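You operate a simulated robot arm through the tools that you are given. There is no shell and no other tool.

Carry out the task below with a simulated robot arm. There is one attempt and no reset: what you move stays moved.

Task
Put things in order on the long bench top. At the end: the vial from the long bench top stands on top of the grey stopper; the strainer from the long bench top stands on top of the red reel; the white syringe stands on top of the white roll; the tube from the long bench top stands where the white syringe stood; the short cylinder (marked "3") from the long bench top is on the orange tray; whatever was shut is shut again. Leave all else as you found it, and nothing knocked over. Set down upright: short cylinder.

It is judged by the outcome, as a careful person would: the job done as asked, and still so three seconds after it is handed in. It fails if anything else is knocked over, pushed out of place, dropped, spilled or broken. Lids that push on must go on centred and level and be pressed home; caps that screw on are set level and turned clockwise until they are tight.

Robot
A 6-joint arm with a two-finger gripper, fixed in place. Base frame: the origin is at the foot of the arm, x ahead of it, y to its left, z up; the work surface is at about z = 0.85. Lengths are in m, angles in degrees, forces in N, time in s.
With the tool pointing down near the work surface it reaches from about 0.14 to 0.68 m from the base axis. Its first joint turns from -66.0 to 66.0 degrees. Payload 2.45 kg.
Tool frame: the origin (TCP) lies between the finger pads and is the grasp point; the fingertips stand 0.03 m ahead of it; z points along the fingers, y is the line along which they close. The gripper opens to 0.106 m. The gripper's body begins 0.079 m behind the TCP.
Orientation is that of the tool frame in the base frame, as [roll, pitch, yaw] about the fixed x, y, z axes, in that order (R = Rz(yaw) Ry(pitch) Rx(roll)). With the fingers straight down and closing along the base's y, the tool's x points along the base's -x, its y along +y and its z along -z.

Tools
- The arm moves only by the tool step_arm. Its argument "series" is a list of rows, each an object of numbers (a shift or turn left out is 0, a gripper value left out holds the last): "dx", "dy", "dz": the shift along the tool's x, y, z in units of 200 mm (1.0 is 200 mm); "ax", "ay", "az": the turn, a rotation vector about the tool's x, y, z in units of 45 degrees (1.0 is 45 degrees); "fingers": the gripper command, from -1 (fully open) to 1 (shut), values between in proportion. In form: [{"dx": .., "dy": .., "dz": .., "ax": .., "ay": .., "az": .., "fingers": ..}, ...]. A call has 1 to 20 rows; each row is the pose to reach, as a shift and turn from the pose commanded when the call began, along the tool's axes at that moment. A call with a number of a shift or a turn outside -1 to 1 is refused whole. A row lasts 0.2 s, in which the tool goes at most 0.05 m and 8.6 degrees; a call with a longer step from one row to the next is refused whole, and so is a gripper value outside its range. A pose out of reach is approached as far as the arm can. The call stops where the force on the tool passes 40 N (or 10 N more than at its start, if that is more) or the arm is blocked; 0.2 s more then pass. The fingers move at their own pace (about 0.153 m/s each) and stop on an object; they squeeze with about 30 N. The grip force told is the motor's: it shows also when the fingers shut on nothing. Time passes only in rows, and 0.2 s behind the last, so rows that repeat a pose let the fingers close. It gives the time, the measured TCP pose, the force on the tool (base axes), the opening and the grip force at its end, in the units of the frame above (readings bear some noise), with the torque about the TCP (base axes, N m) and any sound that the robot's microphone picked up.
- Cameras (640 x 400 px; columns grow to the right, rows downward): "scene" is fixed at [0.0724, 0.4441, 1.3846]; the picture's right is [-0.47, -0.88, 0.00], its down [-0.66, 0.35, -0.67] and it looks along [0.59, -0.32, -0.74] (base axes); focal length 300 px, centre (320, 200). "wrist" rides on the gripper at [0.076, -0.002, -0.106] in the tool frame; the picture's right is [0.02, 1.00, 0.00], its down [-0.78, 0.02, -0.62] and it looks along [-0.62, 0.01, 0.78] (tool axes); focal length 247 px, centre (320, 200). There is no depth. A picture from a camera that has moved, and an enlarged one, comes with that camera's place and axes in the base frame and with its lens.
- grab_frame(camera): a new picture of that camera. It takes no simulated time.
- close_up(camera, box): a new picture of the part [left, top, right, bottom] of that camera's present view, enlarged. It takes no simulated time.
- close_job(): hands the job in; it is judged then, once.

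Places have to be worked out from the pictures, the camera data and where the tool is seen. Open the gripper and draw the arm clear of the work before you hand the job in, unless the task says otherwise.

The tools are called as name(argument=value, ...) on one line, values as JSON. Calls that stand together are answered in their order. step_arm: Moves the arm, as the interface text tells. Its arguments: {"type":"object","properties":{"series":{"type":"array"}},"required":["series"]} The other tools are called the same way: grab_frame (camera) takes a picture; close_up (camera, box) takes an enlarged picture of a part of a camera's view; close_job () hands the job in.

At the start:

```text
t: 0.0
tcp_pos: [0.2162, 0.234, 1.1847]
orientation: [179.9, 0.0, 180.0]
contact_force: [0.8, -0.5, 0.2]
wrist_torque: [0.02, 0.0, 0.0]
grip_width: 0.106
grip_force: 0.0
```

scene: 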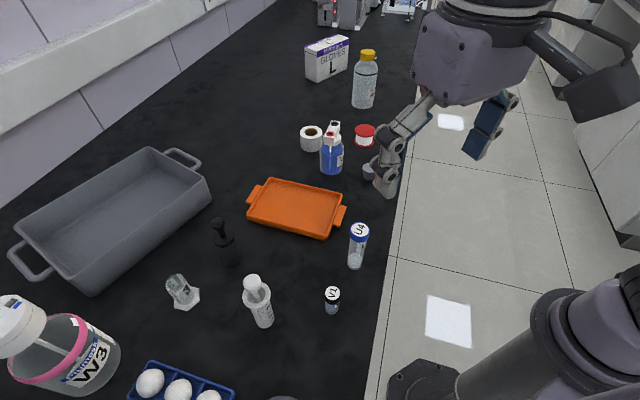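
wrist: 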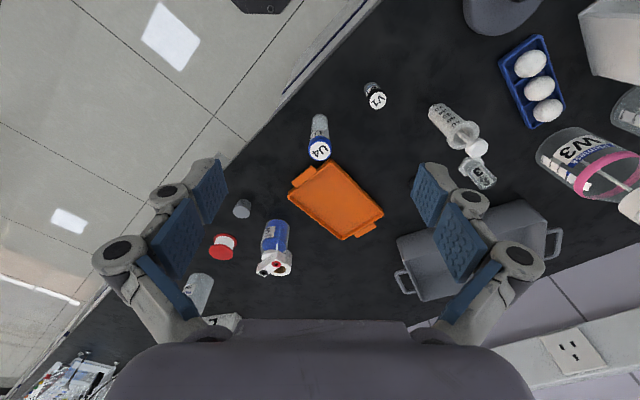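

I start by looking closely at parts of the scene to identify the objects.

close_up(camera="scene", box=[280, 100, 440, 200])

close_up(camera="scene", box=[150, 200, 390, 350])

close_up(camera="scene", box=[0, 270, 240, 400])

close_up(camera="scene", box=[280, 0, 460, 112])

close_up(camera="wrist", box=[180, 60, 420, 210])

close_up(camera="wrist", box=[400, 20, 640, 170])

```text
4.00 times, centred on (360, 150) of scene
camera zoom: at [0.0724, 0.4441, 1.3846], right [-0.47, -0.88, 0.0], down [-0.66, 0.35, -0.67], along [0.59, -0.32, -0.74], focal length 1201 px, centre (160, 400)
```

zoom: 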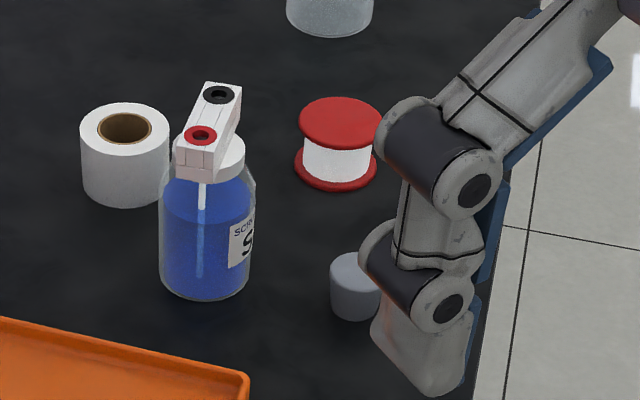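

```text
2.67 times, centred on (270, 275) of scene
camera zoom: at [0.0724, 0.4441, 1.3846], right [-0.47, -0.88, 0.0], down [-0.66, 0.35, -0.67], along [0.59, -0.32, -0.74], focal length 800 px, centre (453, 0)
```

zoom: 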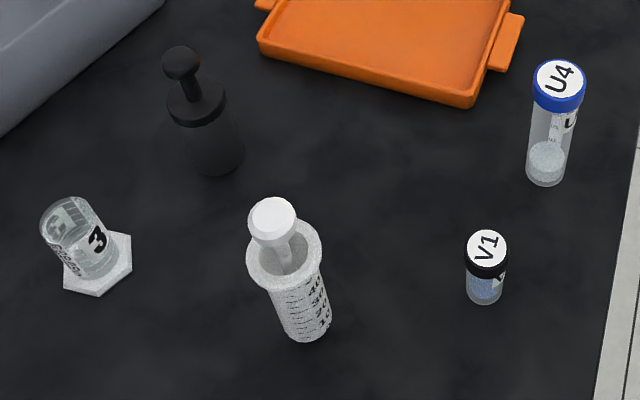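

```text
2.67 times, centred on (120, 335) of scene
camera zoom: at [0.0724, 0.4441, 1.3846], right [-0.47, -0.88, 0.0], down [-0.66, 0.35, -0.67], along [0.59, -0.32, -0.74], focal length 800 px, centre (853, -160)
```

zoom: 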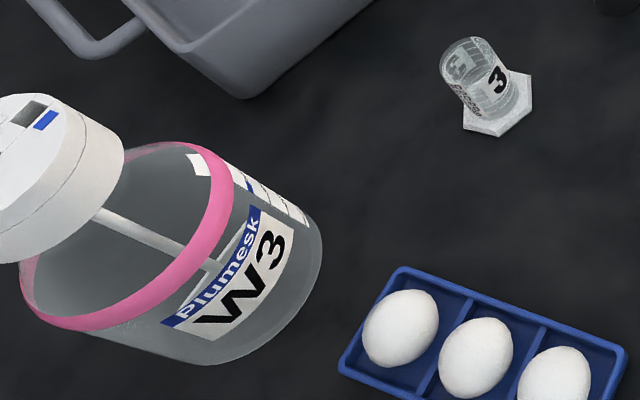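

```text
3.56 times, centred on (370, 56) of scene
camera zoom: at [0.0724, 0.4441, 1.3846], right [-0.47, -0.88, 0.0], down [-0.66, 0.35, -0.67], along [0.59, -0.32, -0.74], focal length 1067 px, centre (142, 712)
```

zoom: 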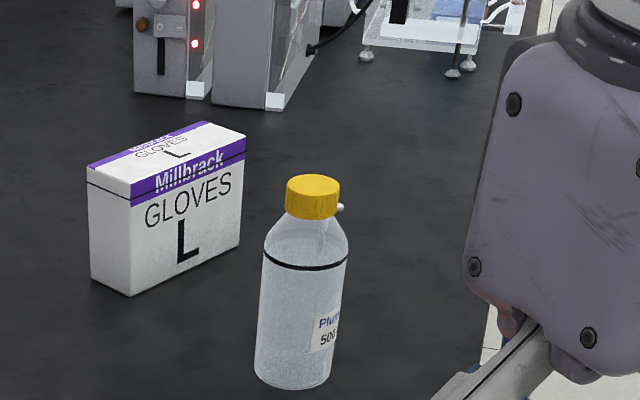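

```text
2.67 times, centred on (300, 135) of wrist
camera zoom: at [0.1393, 0.2321, 1.2909], right [-0.02, 1.0, 0.0], down [0.78, 0.02, 0.62], along [0.62, 0.02, -0.78], focal length 659 px, centre (373, 373)
```

zoom: 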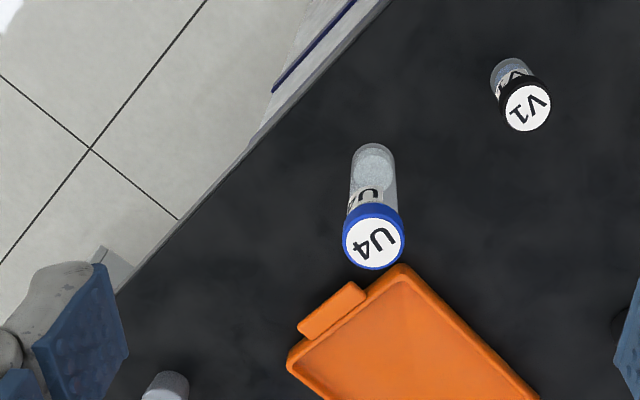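

```text
2.67 times, centred on (520, 95) of wrist
camera zoom: at [0.1393, 0.2321, 1.2909], right [-0.02, 1.0, 0.0], down [0.78, 0.02, 0.62], along [0.62, 0.02, -0.78], focal length 659 px, centre (-213, 480)
```

zoom: 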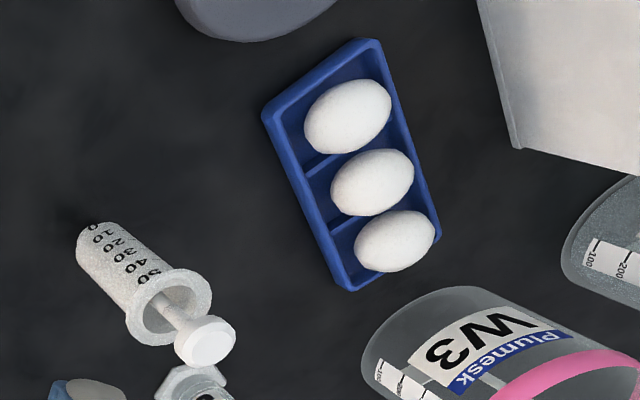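

I see vial V1, tube U4, the white and black syringes, the short cylinder "3", the tray, stopper, reel and roll, but no strainer yet. I turn the wrist camera toward +y to look over the near/left part of the bench.

step_arm(series=[{"az": -0.17}, {"az": -0.34}, {"az": -0.51}, {"az": -0.68}, {"az": -0.85}, {"az": -1.0}])

grab_frame(camera="wrist")

grab_frame(camera="scene")

```text
t: 1.4
tcp_pos: [0.2178, 0.2339, 1.1843]
orientation: [179.9, 0.1, -134.8]
contact_force: [0.6, -0.2, 0.5]
wrist_torque: [-0.01, 0.03, 0.02]
grip_width: 0.1062
grip_force: 0.1
```

```text
taken
camera wrist: at [0.1638, 0.1786, 1.291], right [-0.72, 0.69, 0.0], down [0.54, 0.57, 0.62], along [0.43, 0.45, -0.78], focal length 247 px, centre (320, 200)
```

wrist: 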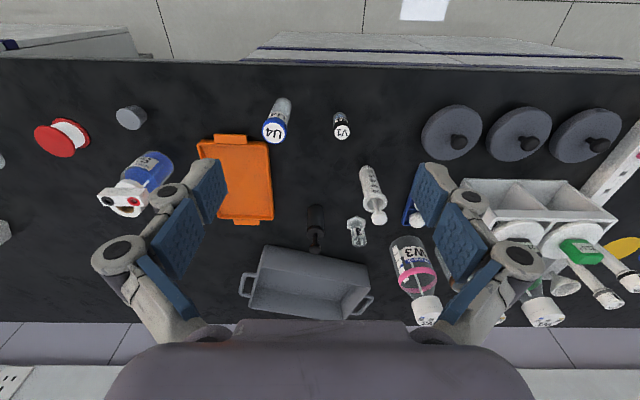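

```text
taken
```

scene: 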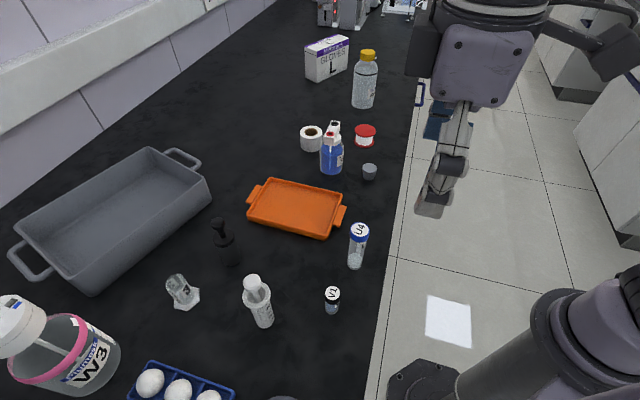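

Three round grey lids with knobs appear to the right, possibly hiding the strainer. I take close-ups.

close_up(camera="wrist", box=[400, 90, 640, 240])

close_up(camera="wrist", box=[440, 200, 640, 330])

close_up(camera="wrist", box=[240, 80, 420, 260])

close_up(camera="wrist", box=[0, 80, 200, 260])

```text
2.67 times, centred on (520, 165) of wrist
camera zoom: at [0.1638, 0.1786, 1.291], right [-0.72, 0.69, 0.0], down [0.54, 0.57, 0.62], along [0.43, 0.45, -0.78], focal length 659 px, centre (-213, 293)
```

zoom: 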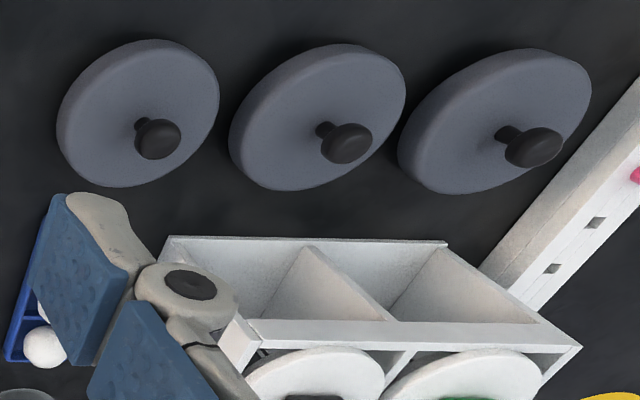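

```text
3.08 times, centred on (540, 265) of wrist
camera zoom: at [0.1638, 0.1786, 1.291], right [-0.72, 0.69, 0.0], down [0.54, 0.57, 0.62], along [0.43, 0.45, -0.78], focal length 760 px, centre (-357, 0)
```

zoom: 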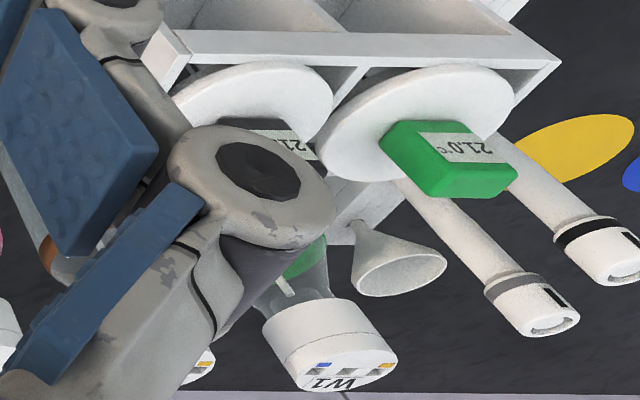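

```text
2.22 times, centred on (330, 170) of wrist
camera zoom: at [0.1638, 0.1786, 1.291], right [-0.72, 0.69, 0.0], down [0.54, 0.57, 0.62], along [0.43, 0.45, -0.78], focal length 549 px, centre (298, 267)
```

zoom: 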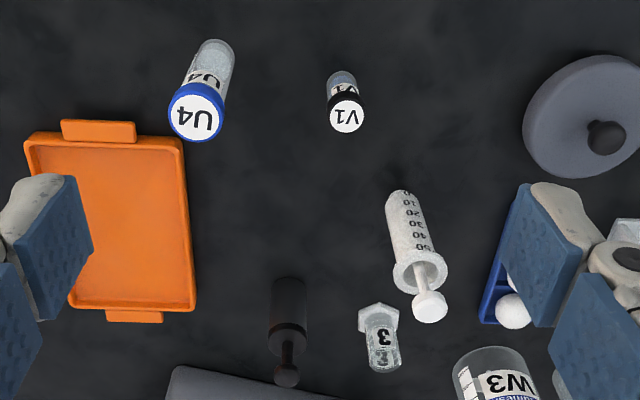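

```text
2.22 times, centred on (100, 170) of wrist
camera zoom: at [0.1638, 0.1786, 1.291], right [-0.72, 0.69, 0.0], down [0.54, 0.57, 0.62], along [0.43, 0.45, -0.78], focal length 549 px, centre (809, 267)
```

zoom: 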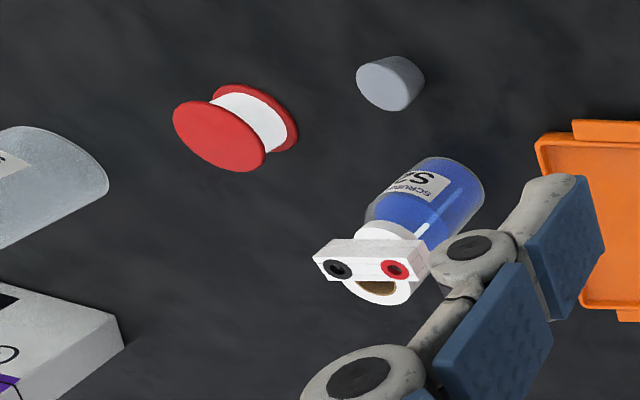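

The lids lie at about (0.12, 0.47) and further out. I turn another 45° to see that end of the bench better.

step_arm(series=[{"az": -0.17}, {"az": -0.34}, {"az": -0.51}, {"az": -0.68}, {"az": -0.85}, {"az": -1.0}])

grab_frame(camera="wrist")

close_up(camera="wrist", box=[200, 60, 440, 210])

```text
t: 2.8
tcp_pos: [0.2173, 0.235, 1.1844]
orientation: [-180.0, 0.1, -89.7]
contact_force: [0.5, -0.6, -0.2]
wrist_torque: [0.02, 0.02, -0.01]
grip_width: 0.1062
grip_force: 0.0
```

```text
taken
camera wrist: at [0.2175, 0.1577, 1.2904], right [-1.0, -0.02, 0.0], down [-0.02, 0.78, 0.62], along [-0.02, 0.62, -0.78], focal length 247 px, centre (320, 200)
```

wrist: 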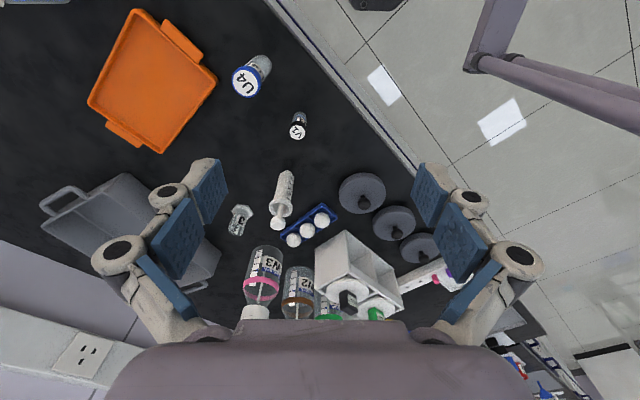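

```text
2.67 times, centred on (320, 135) of wrist
camera zoom: at [0.2175, 0.1577, 1.2904], right [-1.0, -0.02, 0.0], down [-0.02, 0.78, 0.62], along [-0.02, 0.62, -0.78], focal length 659 px, centre (320, 373)
```

zoom: 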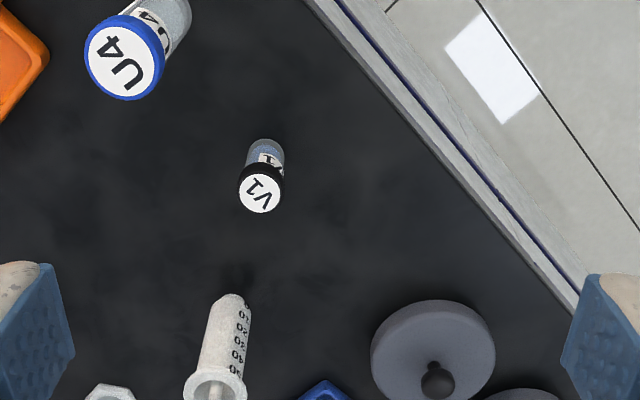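

Zooming onto the lids and the things beyond them.

close_up(camera="wrist", box=[320, 160, 460, 270])

close_up(camera="wrist", box=[210, 160, 350, 270])

close_up(camera="wrist", box=[200, 220, 480, 340])

close_up(camera="wrist", box=[20, 160, 240, 300])

```text
3.64 times, centred on (390, 215) of wrist
camera zoom: at [0.2175, 0.1577, 1.2904], right [-1.0, -0.02, 0.0], down [-0.02, 0.78, 0.62], along [-0.02, 0.62, -0.78], focal length 898 px, centre (66, 146)
```

zoom: 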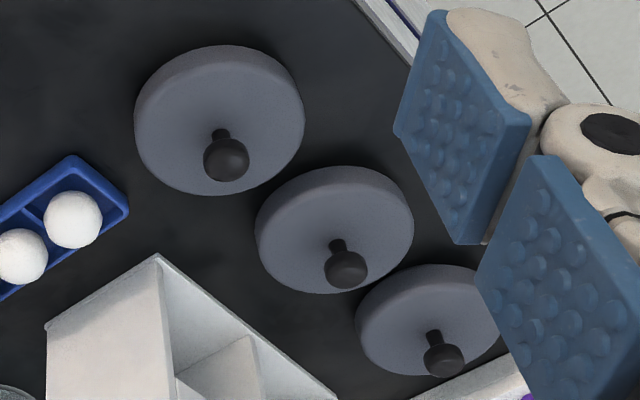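

```text
3.64 times, centred on (280, 215) of wrist
camera zoom: at [0.2175, 0.1577, 1.2904], right [-1.0, -0.02, 0.0], down [-0.02, 0.78, 0.62], along [-0.02, 0.62, -0.78], focal length 898 px, centre (466, 146)
```

zoom: 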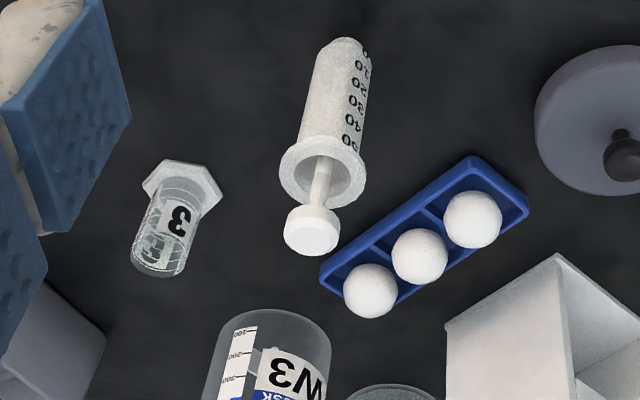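

```text
2.29 times, centred on (340, 280) of wrist
camera zoom: at [0.2175, 0.1577, 1.2904], right [-1.0, -0.02, 0.0], down [-0.02, 0.78, 0.62], along [-0.02, 0.62, -0.78], focal length 564 px, centre (274, 17)
```

zoom: 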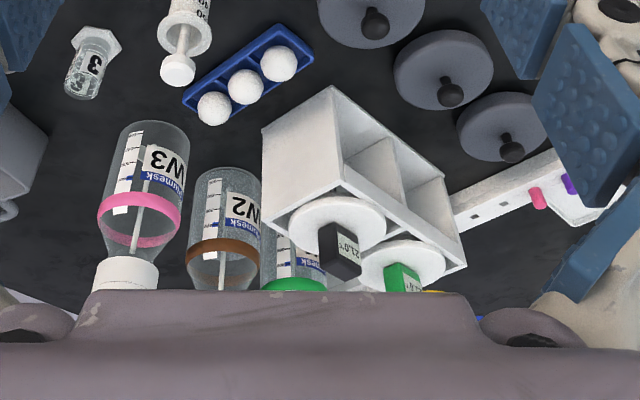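

```text
2.86 times, centred on (130, 230) of wrist
camera zoom: at [0.2175, 0.1577, 1.2904], right [-1.0, -0.02, 0.0], down [-0.02, 0.78, 0.62], along [-0.02, 0.62, -0.78], focal length 706 px, centre (863, 114)
```

zoom: 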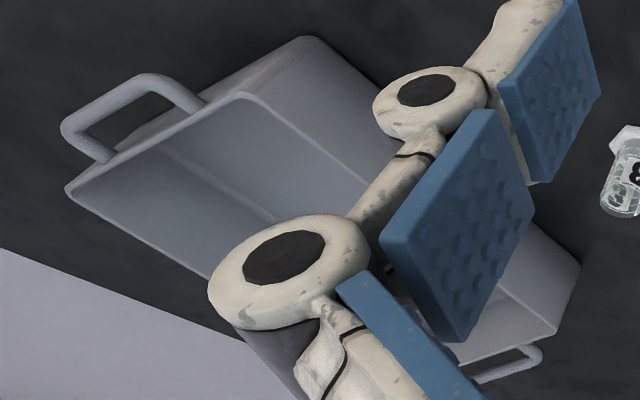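

The disc lids stand in a row at about (0.12,0.465), (0.036,0.548), (−0.05,0.63); only the first could be near my reach. I move the tool toward +y to test the reach and look at it from closer.

step_arm(series=[{"dx": -0.16, "dy": 0.08}, {"dx": -0.32, "dy": 0.15}, {"dx": -0.48, "dy": 0.22}, {"dx": -0.65, "dy": 0.3}, {"dx": -0.65, "dy": 0.3}])

grab_frame(camera="wrist")

grab_frame(camera="scene")

```text
t: 4.0
tcp_pos: [0.1752, 0.3558, 1.1853]
orientation: [179.8, 0.2, -90.0]
contact_force: [-0.2, -0.1, 0.0]
wrist_torque: [0.05, 0.0, 0.0]
grip_width: 0.1059
grip_force: 0.0
out of reach, approached as far as the arm can: row 4, 5
```

```text
taken
camera wrist: at [0.1763, 0.2784, 1.291], right [-1.0, -0.02, 0.0], down [-0.02, 0.78, 0.62], along [-0.01, 0.62, -0.78], focal length 247 px, centre (320, 200)
```

wrist: 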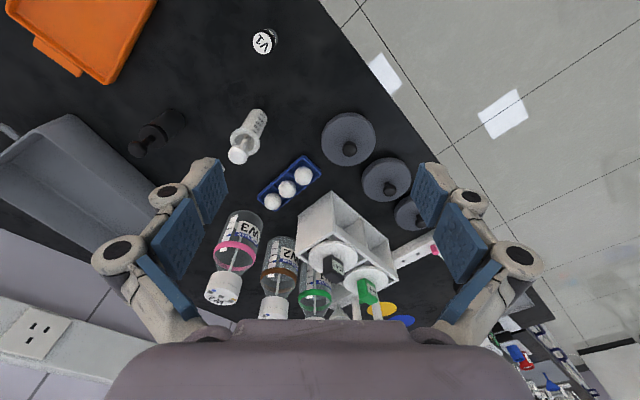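

```text
taken
```

scene: 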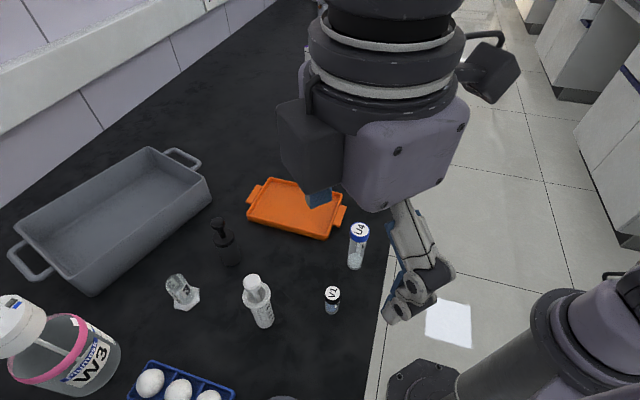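

The arm stops at about 64° azimuth, so the lids are practically outside the reach. I go back and scan the rest of the bench for the strainer, moving forward and turning back the yaw.

step_arm(series=[{"dx": 0.14, "dy": -0.1, "az": 0.14}, {"dx": 0.28, "dy": -0.2, "az": 0.28}, {"dx": 0.42, "dy": -0.3, "az": 0.42}, {"dx": 0.56, "dy": -0.4, "az": 0.56}, {"dx": 0.7, "dy": -0.5, "az": 0.7}, {"dx": 0.84, "dy": -0.6, "az": 0.84}, {"dx": 1.0, "dy": -0.7, "az": 1.0}, {"dx": 1.0, "dy": -0.7, "az": 1.0}])

grab_frame(camera="wrist")

grab_frame(camera="scene")

```text
t: 5.8
tcp_pos: [0.3171, 0.155, 1.1832]
orientation: [179.9, 0.1, -135.0]
contact_force: [0.0, 0.4, -0.1]
wrist_torque: [-0.01, 0.03, 0.03]
grip_width: 0.106
grip_force: 0.1
```

```text
taken
camera wrist: at [0.2622, 0.1, 1.2895], right [-0.72, 0.69, 0.0], down [0.54, 0.56, 0.62], along [0.43, 0.45, -0.78], focal length 247 px, centre (320, 200)
```

wrist: 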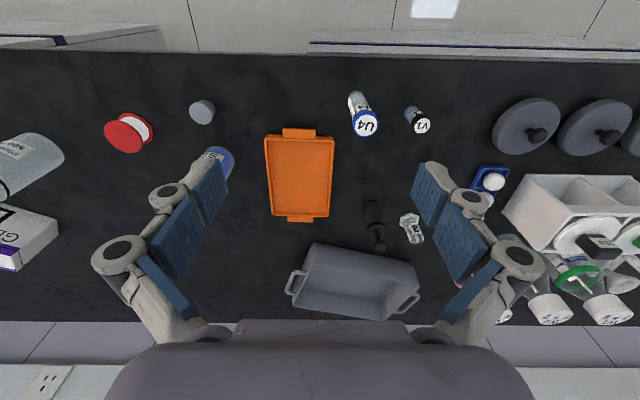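

```text
taken
```

scene: 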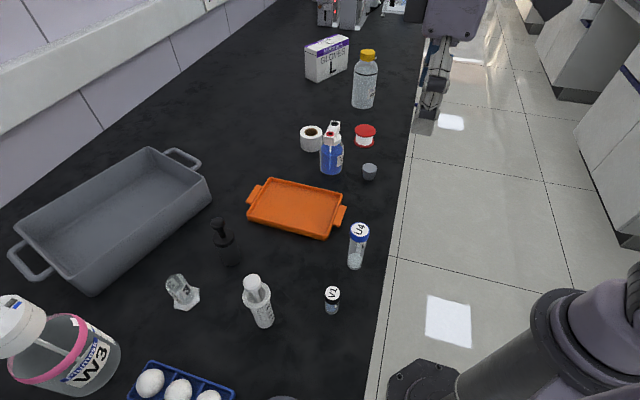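

Checking the tub interior, the tray, and the far zones with close-ups.

close_up(camera="wrist", box=[260, 180, 440, 330])

close_up(camera="wrist", box=[250, 90, 450, 230])

close_up(camera="scene", box=[0, 140, 220, 300])

close_up(camera="scene", box=[200, 20, 440, 170])

```text
2.67 times, centred on (350, 255) of wrist
camera zoom: at [0.2622, 0.1, 1.2895], right [-0.72, 0.69, 0.0], down [0.54, 0.56, 0.62], along [0.43, 0.45, -0.78], focal length 659 px, centre (240, 53)
```

zoom: 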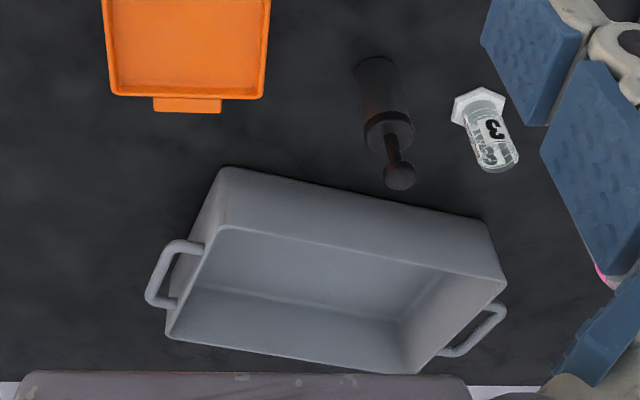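

```text
2.86 times, centred on (350, 160) of wrist
camera zoom: at [0.2622, 0.1, 1.2895], right [-0.72, 0.69, 0.0], down [0.54, 0.56, 0.62], along [0.43, 0.45, -0.78], focal length 706 px, centre (234, 314)
```

zoom: 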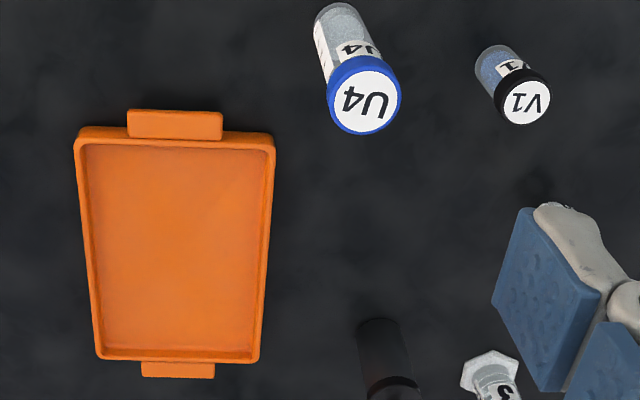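

```text
2.50 times, centred on (110, 220) of scene
camera zoom: at [0.0724, 0.4441, 1.3846], right [-0.47, -0.88, 0.0], down [-0.66, 0.35, -0.67], along [0.59, -0.32, -0.74], focal length 750 px, centre (845, 150)
```

zoom: 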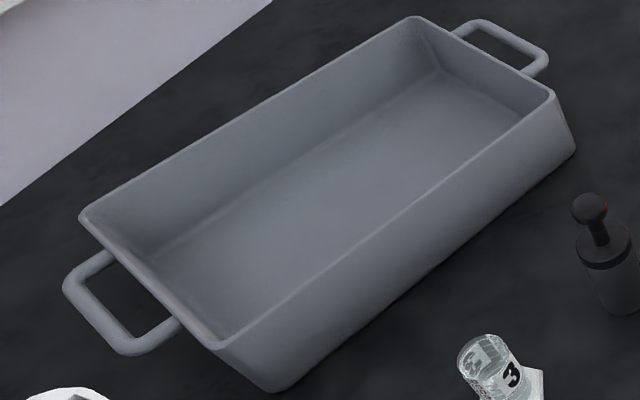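

```text
2.67 times, centred on (320, 95) of scene
camera zoom: at [0.0724, 0.4441, 1.3846], right [-0.47, -0.88, 0.0], down [-0.66, 0.35, -0.67], along [0.59, -0.32, -0.74], focal length 800 px, centre (320, 480)
```

zoom: 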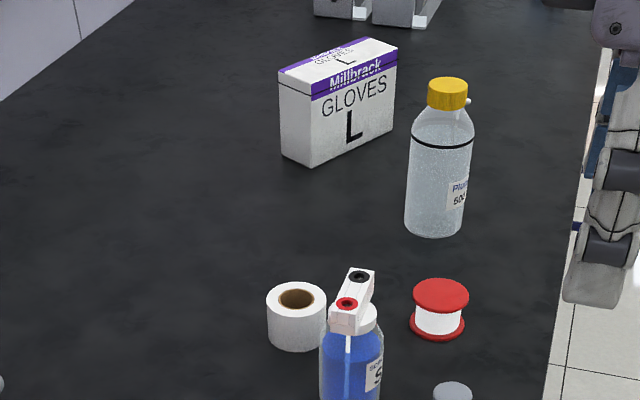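

The tub is empty. I check the dark floor near the syringe, vials and bottle at high zoom for a dark or hidden strainer.

close_up(camera="scene", box=[230, 260, 350, 335])

close_up(camera="scene", box=[200, 325, 360, 400])

close_up(camera="scene", box=[290, 110, 410, 185])

close_up(camera="wrist", box=[0, 80, 240, 230])

close_up(camera="wrist", box=[440, 80, 640, 205])

```text
5.33 times, centred on (290, 298) of scene
camera zoom: at [0.0724, 0.4441, 1.3846], right [-0.47, -0.88, 0.0], down [-0.66, 0.35, -0.67], along [0.59, -0.32, -0.74], focal length 1601 px, centre (480, -320)
```

zoom: 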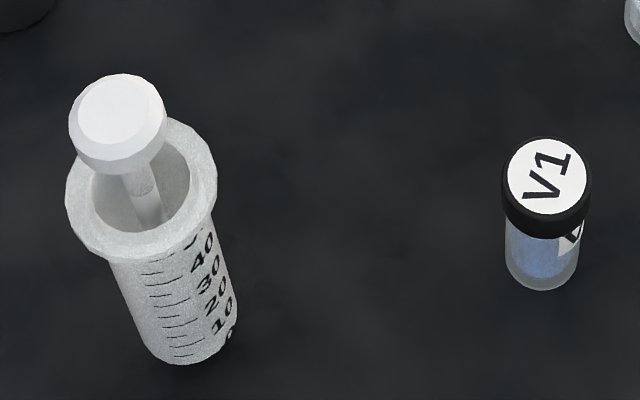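

```text
4.00 times, centred on (280, 362) of scene
camera zoom: at [0.0724, 0.4441, 1.3846], right [-0.47, -0.88, 0.0], down [-0.66, 0.35, -0.67], along [0.59, -0.32, -0.74], focal length 1201 px, centre (480, -450)
```

zoom: 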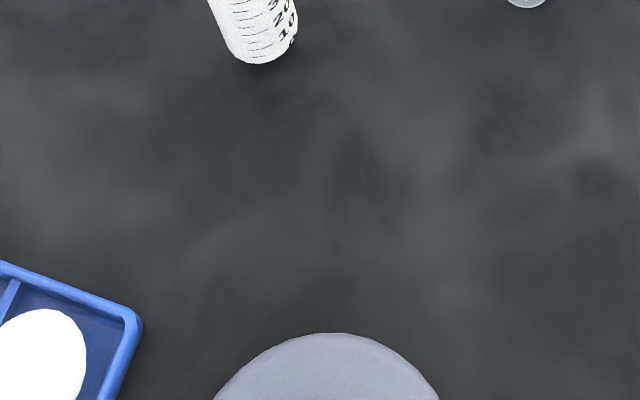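

```text
5.33 times, centred on (350, 148) of scene
camera zoom: at [0.0724, 0.4441, 1.3846], right [-0.47, -0.88, 0.0], down [-0.66, 0.35, -0.67], along [0.59, -0.32, -0.74], focal length 1601 px, centre (160, 480)
```

zoom: 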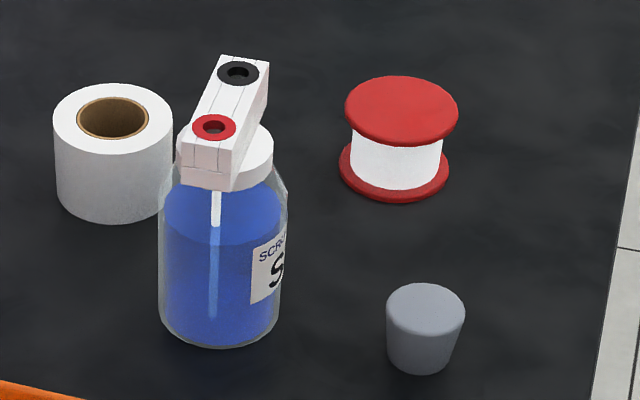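

```text
2.67 times, centred on (120, 155) of wrist
camera zoom: at [0.2622, 0.1, 1.2895], right [-0.72, 0.69, 0.0], down [0.54, 0.56, 0.62], along [0.43, 0.45, -0.78], focal length 659 px, centre (853, 320)
```

zoom: 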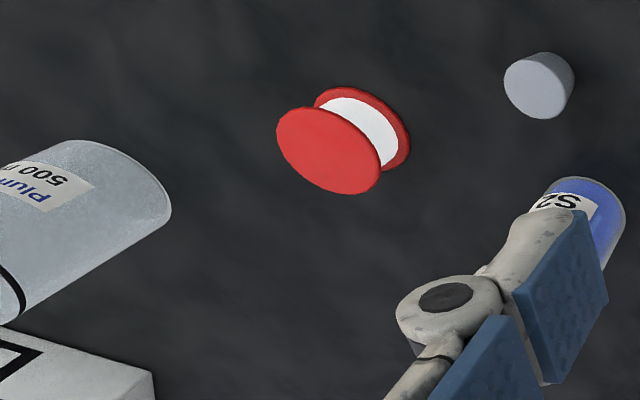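

```text
3.20 times, centred on (540, 142) of wrist
camera zoom: at [0.2622, 0.1, 1.2895], right [-0.72, 0.69, 0.0], down [0.54, 0.56, 0.62], along [0.43, 0.45, -0.78], focal length 790 px, centre (-384, 384)
```

zoom: 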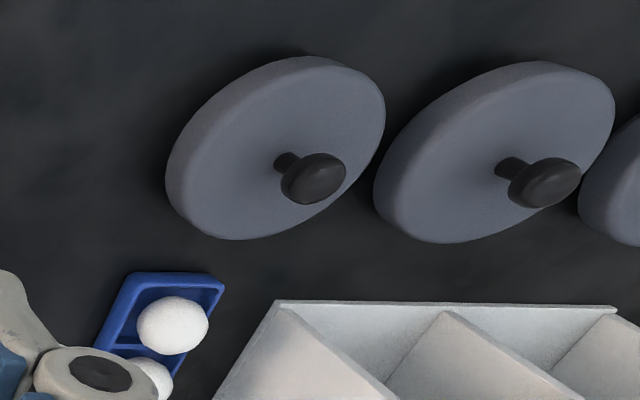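

The region behind the blue bottle was covered by a finger. I turn to yaw 180 at about (0.35, 0.10) so the camera looks straight over the bottle, roll and reel.

step_arm(series=[{"dx": 0.02, "dy": -0.05, "az": 0.17}, {"dx": 0.04, "dy": -0.1, "az": 0.34}, {"dx": 0.06, "dy": -0.15, "az": 0.51}, {"dx": 0.07, "dy": -0.2, "az": 0.68}, {"dx": 0.08, "dy": -0.25, "az": 0.85}, {"dx": 0.088, "dy": -0.3, "az": 1.0}, {"dx": 0.088, "dy": -0.3, "az": 1.0}])

grab_frame(camera="wrist")

close_up(camera="wrist", box=[220, 120, 420, 245])

```text
t: 7.4
tcp_pos: [0.3443, 0.1002, 1.1837]
orientation: [-180.0, -0.1, 179.9]
contact_force: [-0.3, 0.8, 0.3]
wrist_torque: [0.01, 0.0, 0.04]
grip_width: 0.106
grip_force: 0.1
```

```text
taken
camera wrist: at [0.267, 0.0982, 1.2899], right [-0.02, 1.0, 0.0], down [0.78, 0.01, 0.62], along [0.62, 0.01, -0.78], focal length 247 px, centre (320, 200)
```

wrist: 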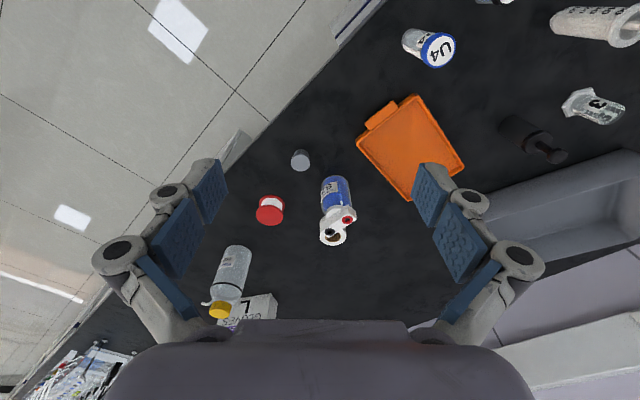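

```text
3.20 times, centred on (320, 182) of wrist
camera zoom: at [0.267, 0.0982, 1.2899], right [-0.02, 1.0, 0.0], down [0.78, 0.01, 0.62], along [0.62, 0.01, -0.78], focal length 790 px, centre (320, 256)
```

zoom: 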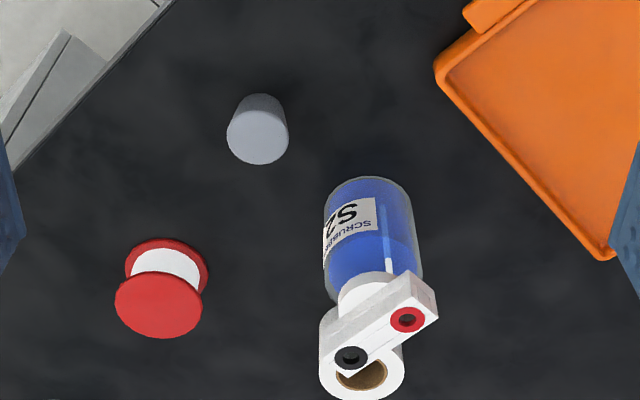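

A grey block shows beside the bench edge at the left; let me zoom there and on the front of the bench.

close_up(camera="wrist", box=[180, 0, 420, 150])

close_up(camera="wrist", box=[180, 100, 300, 190])

close_up(camera="wrist", box=[180, 200, 380, 325])

close_up(camera="scene", box=[370, 180, 530, 280])

```text
2.67 times, centred on (300, 75) of wrist
camera zoom: at [0.267, 0.0982, 1.2899], right [-0.02, 1.0, 0.0], down [0.78, 0.01, 0.62], along [0.62, 0.01, -0.78], focal length 659 px, centre (373, 533)
```

zoom: 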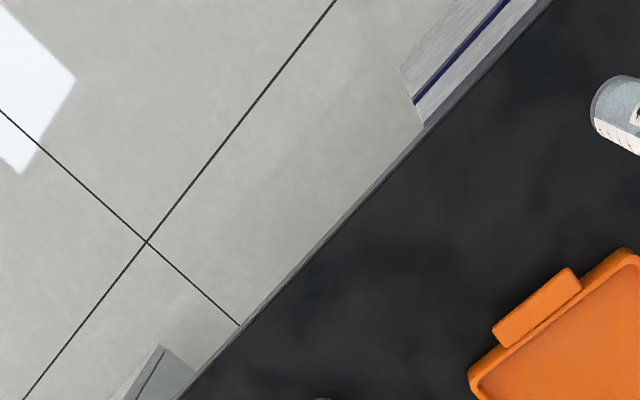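

```text
4.44 times, centred on (240, 145) of wrist
camera zoom: at [0.267, 0.0982, 1.2899], right [-0.02, 1.0, 0.0], down [0.78, 0.01, 0.62], along [0.62, 0.01, -0.78], focal length 1098 px, centre (676, 444)
```

zoom: 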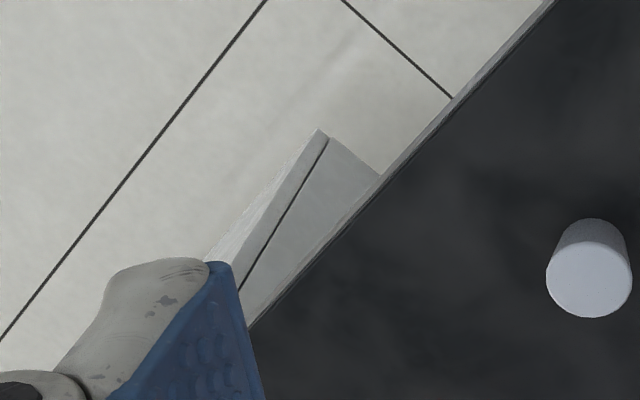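

```text
3.20 times, centred on (280, 262) of wrist
camera zoom: at [0.267, 0.0982, 1.2899], right [-0.02, 1.0, 0.0], down [0.78, 0.01, 0.62], along [0.62, 0.01, -0.78], focal length 790 px, centre (448, 0)
```

zoom: 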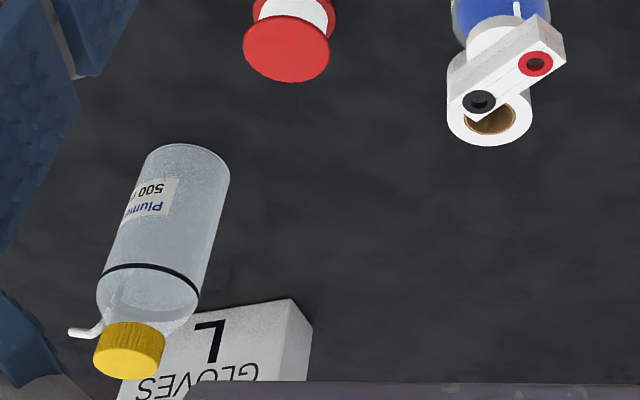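

```text
4.00 times, centred on (450, 230) of scene
camera zoom: at [0.0724, 0.4441, 1.3846], right [-0.47, -0.88, 0.0], down [-0.66, 0.35, -0.67], along [0.59, -0.32, -0.74], focal length 1201 px, centre (-200, 80)
```

zoom: 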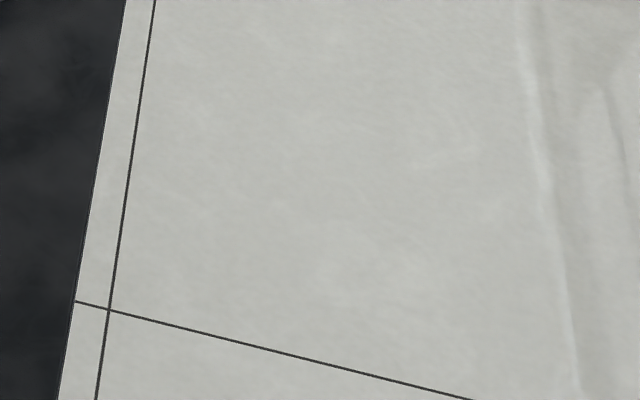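

No strainer is visible anywhere reachable, so a covered place is likely. I bring the camera closer to the discs to study them: first move back toward (0.20, 0.32) while turning.

step_arm(series=[{"dx": 0.1, "dy": 0.16, "az": -0.17}, {"dx": 0.2, "dy": 0.32, "az": -0.34}, {"dx": 0.3, "dy": 0.48, "az": -0.51}, {"dx": 0.4, "dy": 0.64, "az": -0.68}, {"dx": 0.5, "dy": 0.8, "az": -0.85}, {"dx": 0.6, "dy": 0.95, "az": -1.0}, {"dx": 0.65, "dy": 1.0, "az": -1.0}, {"dx": 0.65, "dy": 1.0, "az": -1.0}])

```text
t: 9.2
tcp_pos: [0.2157, 0.3002, 1.1858]
orientation: [179.9, 0.1, -134.9]
contact_force: [-0.2, -0.8, 0.0]
wrist_torque: [0.04, 0.0, -0.01]
grip_width: 0.1058
grip_force: 0.0
```

step_arm(series=[{"dy": 0.03, "dz": 0.12, "az": -0.17}, {"dy": 0.06, "dz": 0.24, "az": -0.34}, {"dy": 0.09, "dz": 0.36, "az": -0.51}, {"dy": 0.12, "dz": 0.48, "az": -0.68}, {"dx": -0.03, "dy": 0.15, "dz": 0.58, "az": -0.85}, {"dx": -0.03, "dy": 0.17, "dz": 0.65, "az": -1.0}, {"dx": -0.03, "dy": 0.17, "dz": 0.65, "az": -1.0}])

grab_frame(camera="wrist")

grab_frame(camera="scene")

```text
t: 10.8
tcp_pos: [0.1959, 0.3293, 1.0543]
orientation: [-179.9, 0.1, -89.8]
contact_force: [-0.4, 0.0, -0.8]
wrist_torque: [0.03, -0.02, -0.03]
grip_width: 0.1059
grip_force: 0.0
```

```text
taken
camera wrist: at [0.1967, 0.2517, 1.1604], right [-1.0, -0.02, 0.0], down [-0.02, 0.78, 0.62], along [-0.01, 0.62, -0.78], focal length 247 px, centre (320, 200)
```

wrist: 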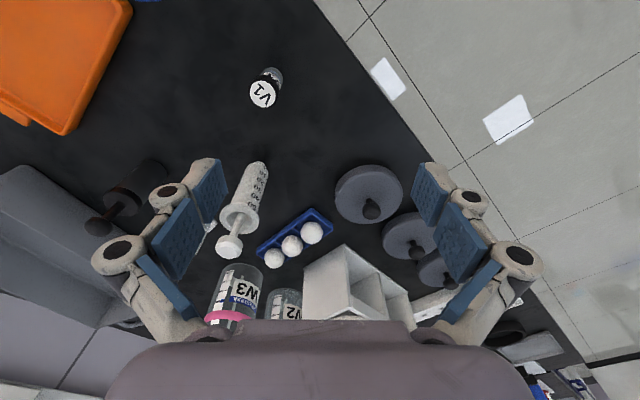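

```text
taken
```

scene: 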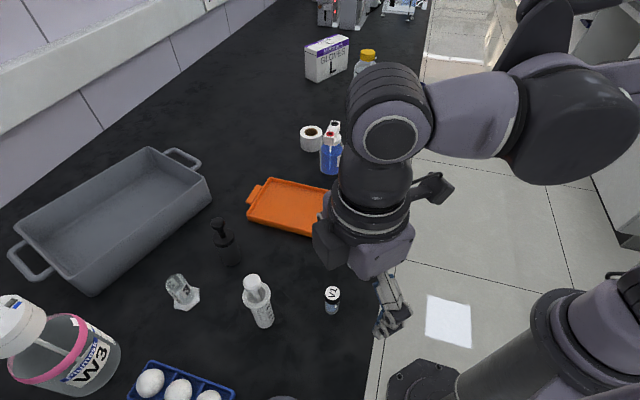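

close_up(camera="wrist", box=[320, 150, 440, 225])

close_up(camera="wrist", box=[360, 190, 520, 290])

close_up(camera="wrist", box=[480, 290, 640, 400])

```text
5.33 times, centred on (380, 188) of wrist
camera zoom: at [0.1967, 0.2517, 1.1604], right [-1.0, -0.02, 0.0], down [-0.02, 0.78, 0.62], along [-0.01, 0.62, -0.78], focal length 1317 px, centre (0, 267)
```

zoom: 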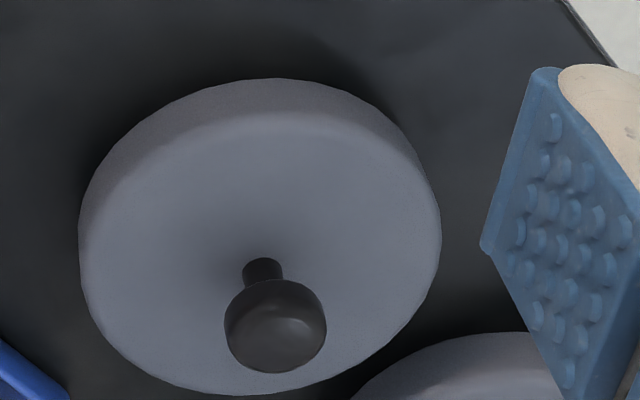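

```text
4.00 times, centred on (440, 240) of wrist
camera zoom: at [0.1967, 0.2517, 1.1604], right [-1.0, -0.02, 0.0], down [-0.02, 0.78, 0.62], along [-0.01, 0.62, -0.78], focal length 988 px, centre (-160, 40)
```

zoom: 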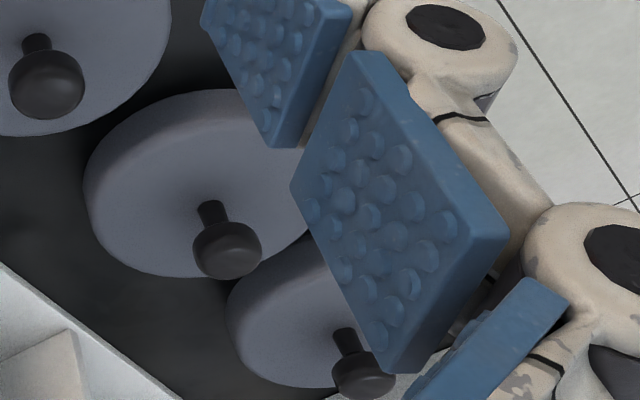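

```text
3.64 times, centred on (560, 345) of wrist
camera zoom: at [0.1967, 0.2517, 1.1604], right [-1.0, -0.02, 0.0], down [-0.02, 0.78, 0.62], along [-0.01, 0.62, -0.78], focal length 898 px, centre (-553, -327)
```

zoom: 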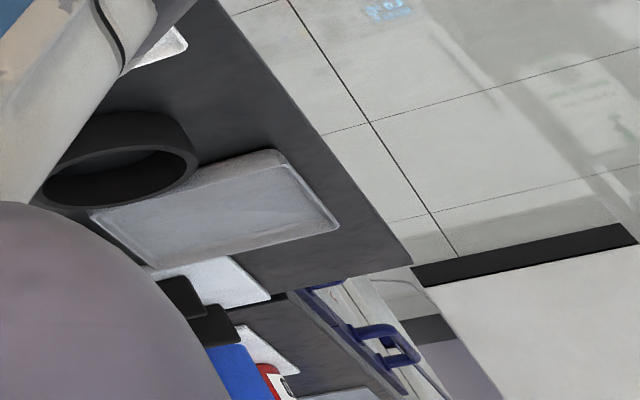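

The discs look like thick covers with knobs. Before deciding, I look at the dark object with a ball top and the other nearby objects at high zoom.

close_up(camera="scene", box=[195, 210, 275, 270])

close_up(camera="wrist", box=[60, 140, 220, 250])

close_up(camera="scene", box=[155, 260, 235, 320])

```text
6.67 times, centred on (235, 240) of scene
camera zoom: at [0.0724, 0.4441, 1.3846], right [-0.47, -0.88, 0.0], down [-0.66, 0.35, -0.67], along [0.59, -0.32, -0.74], focal length 2001 px, centre (887, -67)
```

zoom: 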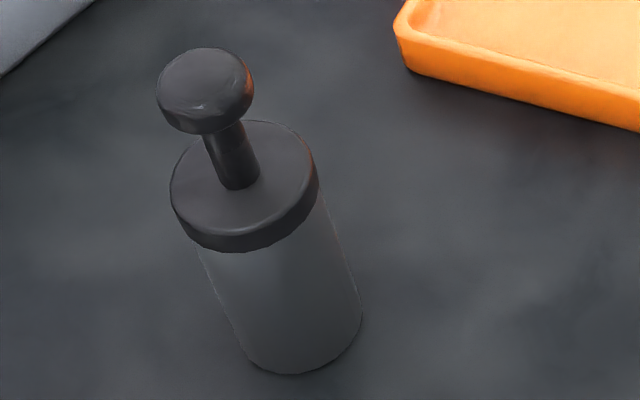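

```text
3.64 times, centred on (140, 195) of wrist
camera zoom: at [0.1967, 0.2517, 1.1604], right [-1.0, -0.02, 0.0], down [-0.02, 0.78, 0.62], along [-0.01, 0.62, -0.78], focal length 898 px, centre (974, 218)
```

zoom: 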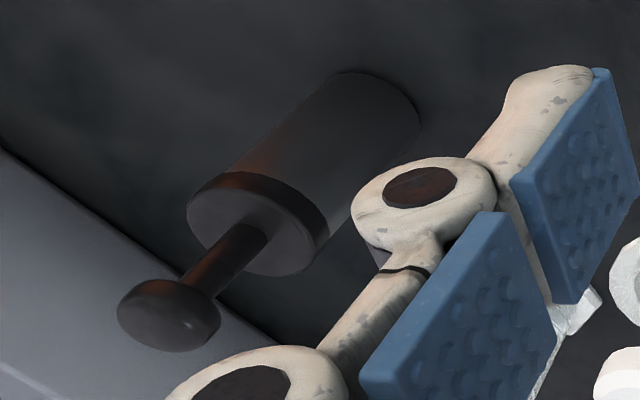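

```text
6.67 times, centred on (195, 290) of scene
camera zoom: at [0.0724, 0.4441, 1.3846], right [-0.47, -0.88, 0.0], down [-0.66, 0.35, -0.67], along [0.59, -0.32, -0.74], focal length 2001 px, centre (1153, -400)
```

zoom: 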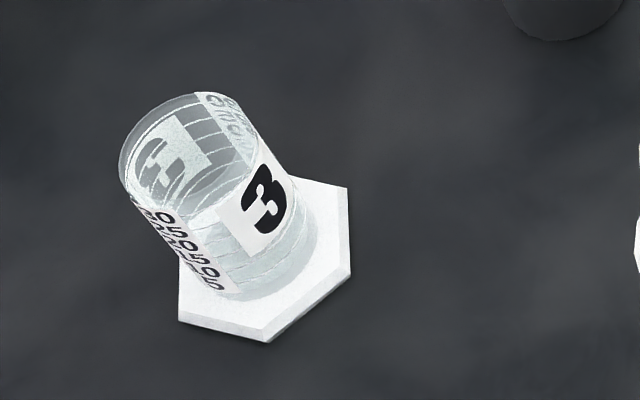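

The dark object is a slim canister with a push-on lid, stem and knob: a shut container that may hold the strainer. I move the tool up and over toward it at about (0.434, 0.450) to inspect from above.

step_arm(series=[{"dx": -0.05, "dy": -0.1, "dz": -0.12, "az": 0.15}, {"dx": -0.1, "dy": -0.22, "dz": -0.25, "az": 0.3}, {"dx": -0.16, "dy": -0.36, "dz": -0.35, "az": 0.45}, {"dx": -0.22, "dy": -0.5, "dz": -0.42, "az": 0.6}, {"dx": -0.28, "dy": -0.64, "dz": -0.48, "az": 0.75}, {"dx": -0.34, "dy": -0.78, "dz": -0.5, "az": 0.9}, {"dx": -0.4, "dy": -0.9, "dz": -0.5, "az": 1.0}, {"dx": -0.4, "dy": -0.9, "dz": -0.5, "az": 1.0}])

grab_frame(camera="wrist")

```text
t: 12.6
tcp_pos: [0.3764, 0.4089, 1.1536]
orientation: [179.9, 0.2, -134.9]
contact_force: [-1.2, 0.2, 0.2]
wrist_torque: [-0.01, -0.02, 0.04]
grip_width: 0.1058
grip_force: 0.2
```

```text
taken
camera wrist: at [0.3217, 0.3531, 1.2595], right [-0.72, 0.69, 0.0], down [0.54, 0.56, 0.62], along [0.43, 0.45, -0.78], focal length 247 px, centre (320, 200)
```

wrist: 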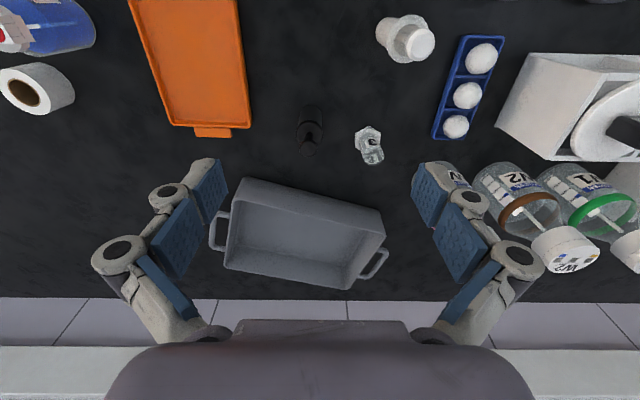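

close_up(camera="wrist", box=[260, 90, 420, 190])

close_up(camera="wrist", box=[0, 0, 160, 130])

close_up(camera="wrist", box=[350, 0, 510, 150])

```text
4.00 times, centred on (340, 140) of wrist
camera zoom: at [0.3217, 0.3531, 1.2595], right [-0.72, 0.69, 0.0], down [0.54, 0.56, 0.62], along [0.43, 0.45, -0.78], focal length 988 px, centre (240, 440)
```

zoom: 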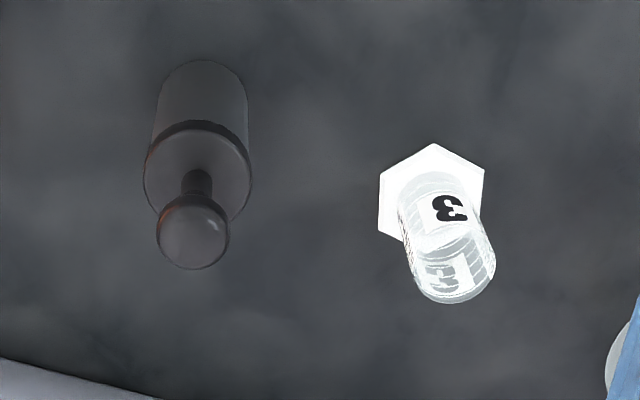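

```text
3.08 times, centred on (80, 65) of wrist
camera zoom: at [0.3217, 0.3531, 1.2595], right [-0.72, 0.69, 0.0], down [0.54, 0.56, 0.62], along [0.43, 0.45, -0.78], focal length 760 px, centre (1058, 615)
```

zoom: 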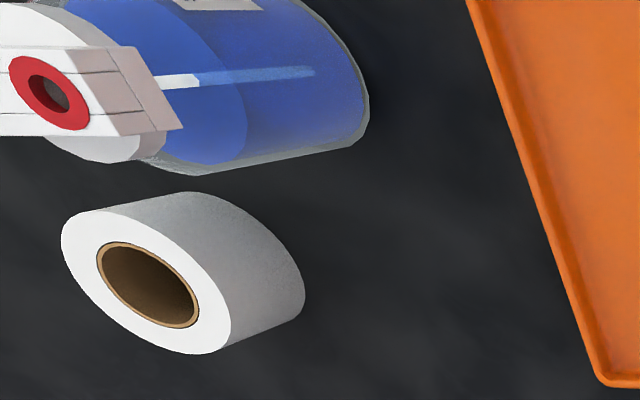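

```text
2.67 times, centred on (430, 75) of wrist
camera zoom: at [0.3217, 0.3531, 1.2595], right [-0.72, 0.69, 0.0], down [0.54, 0.56, 0.62], along [0.43, 0.45, -0.78], focal length 659 px, centre (27, 533)
```

zoom: 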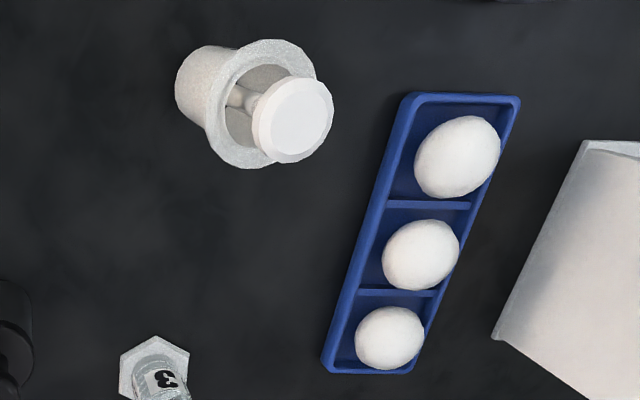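

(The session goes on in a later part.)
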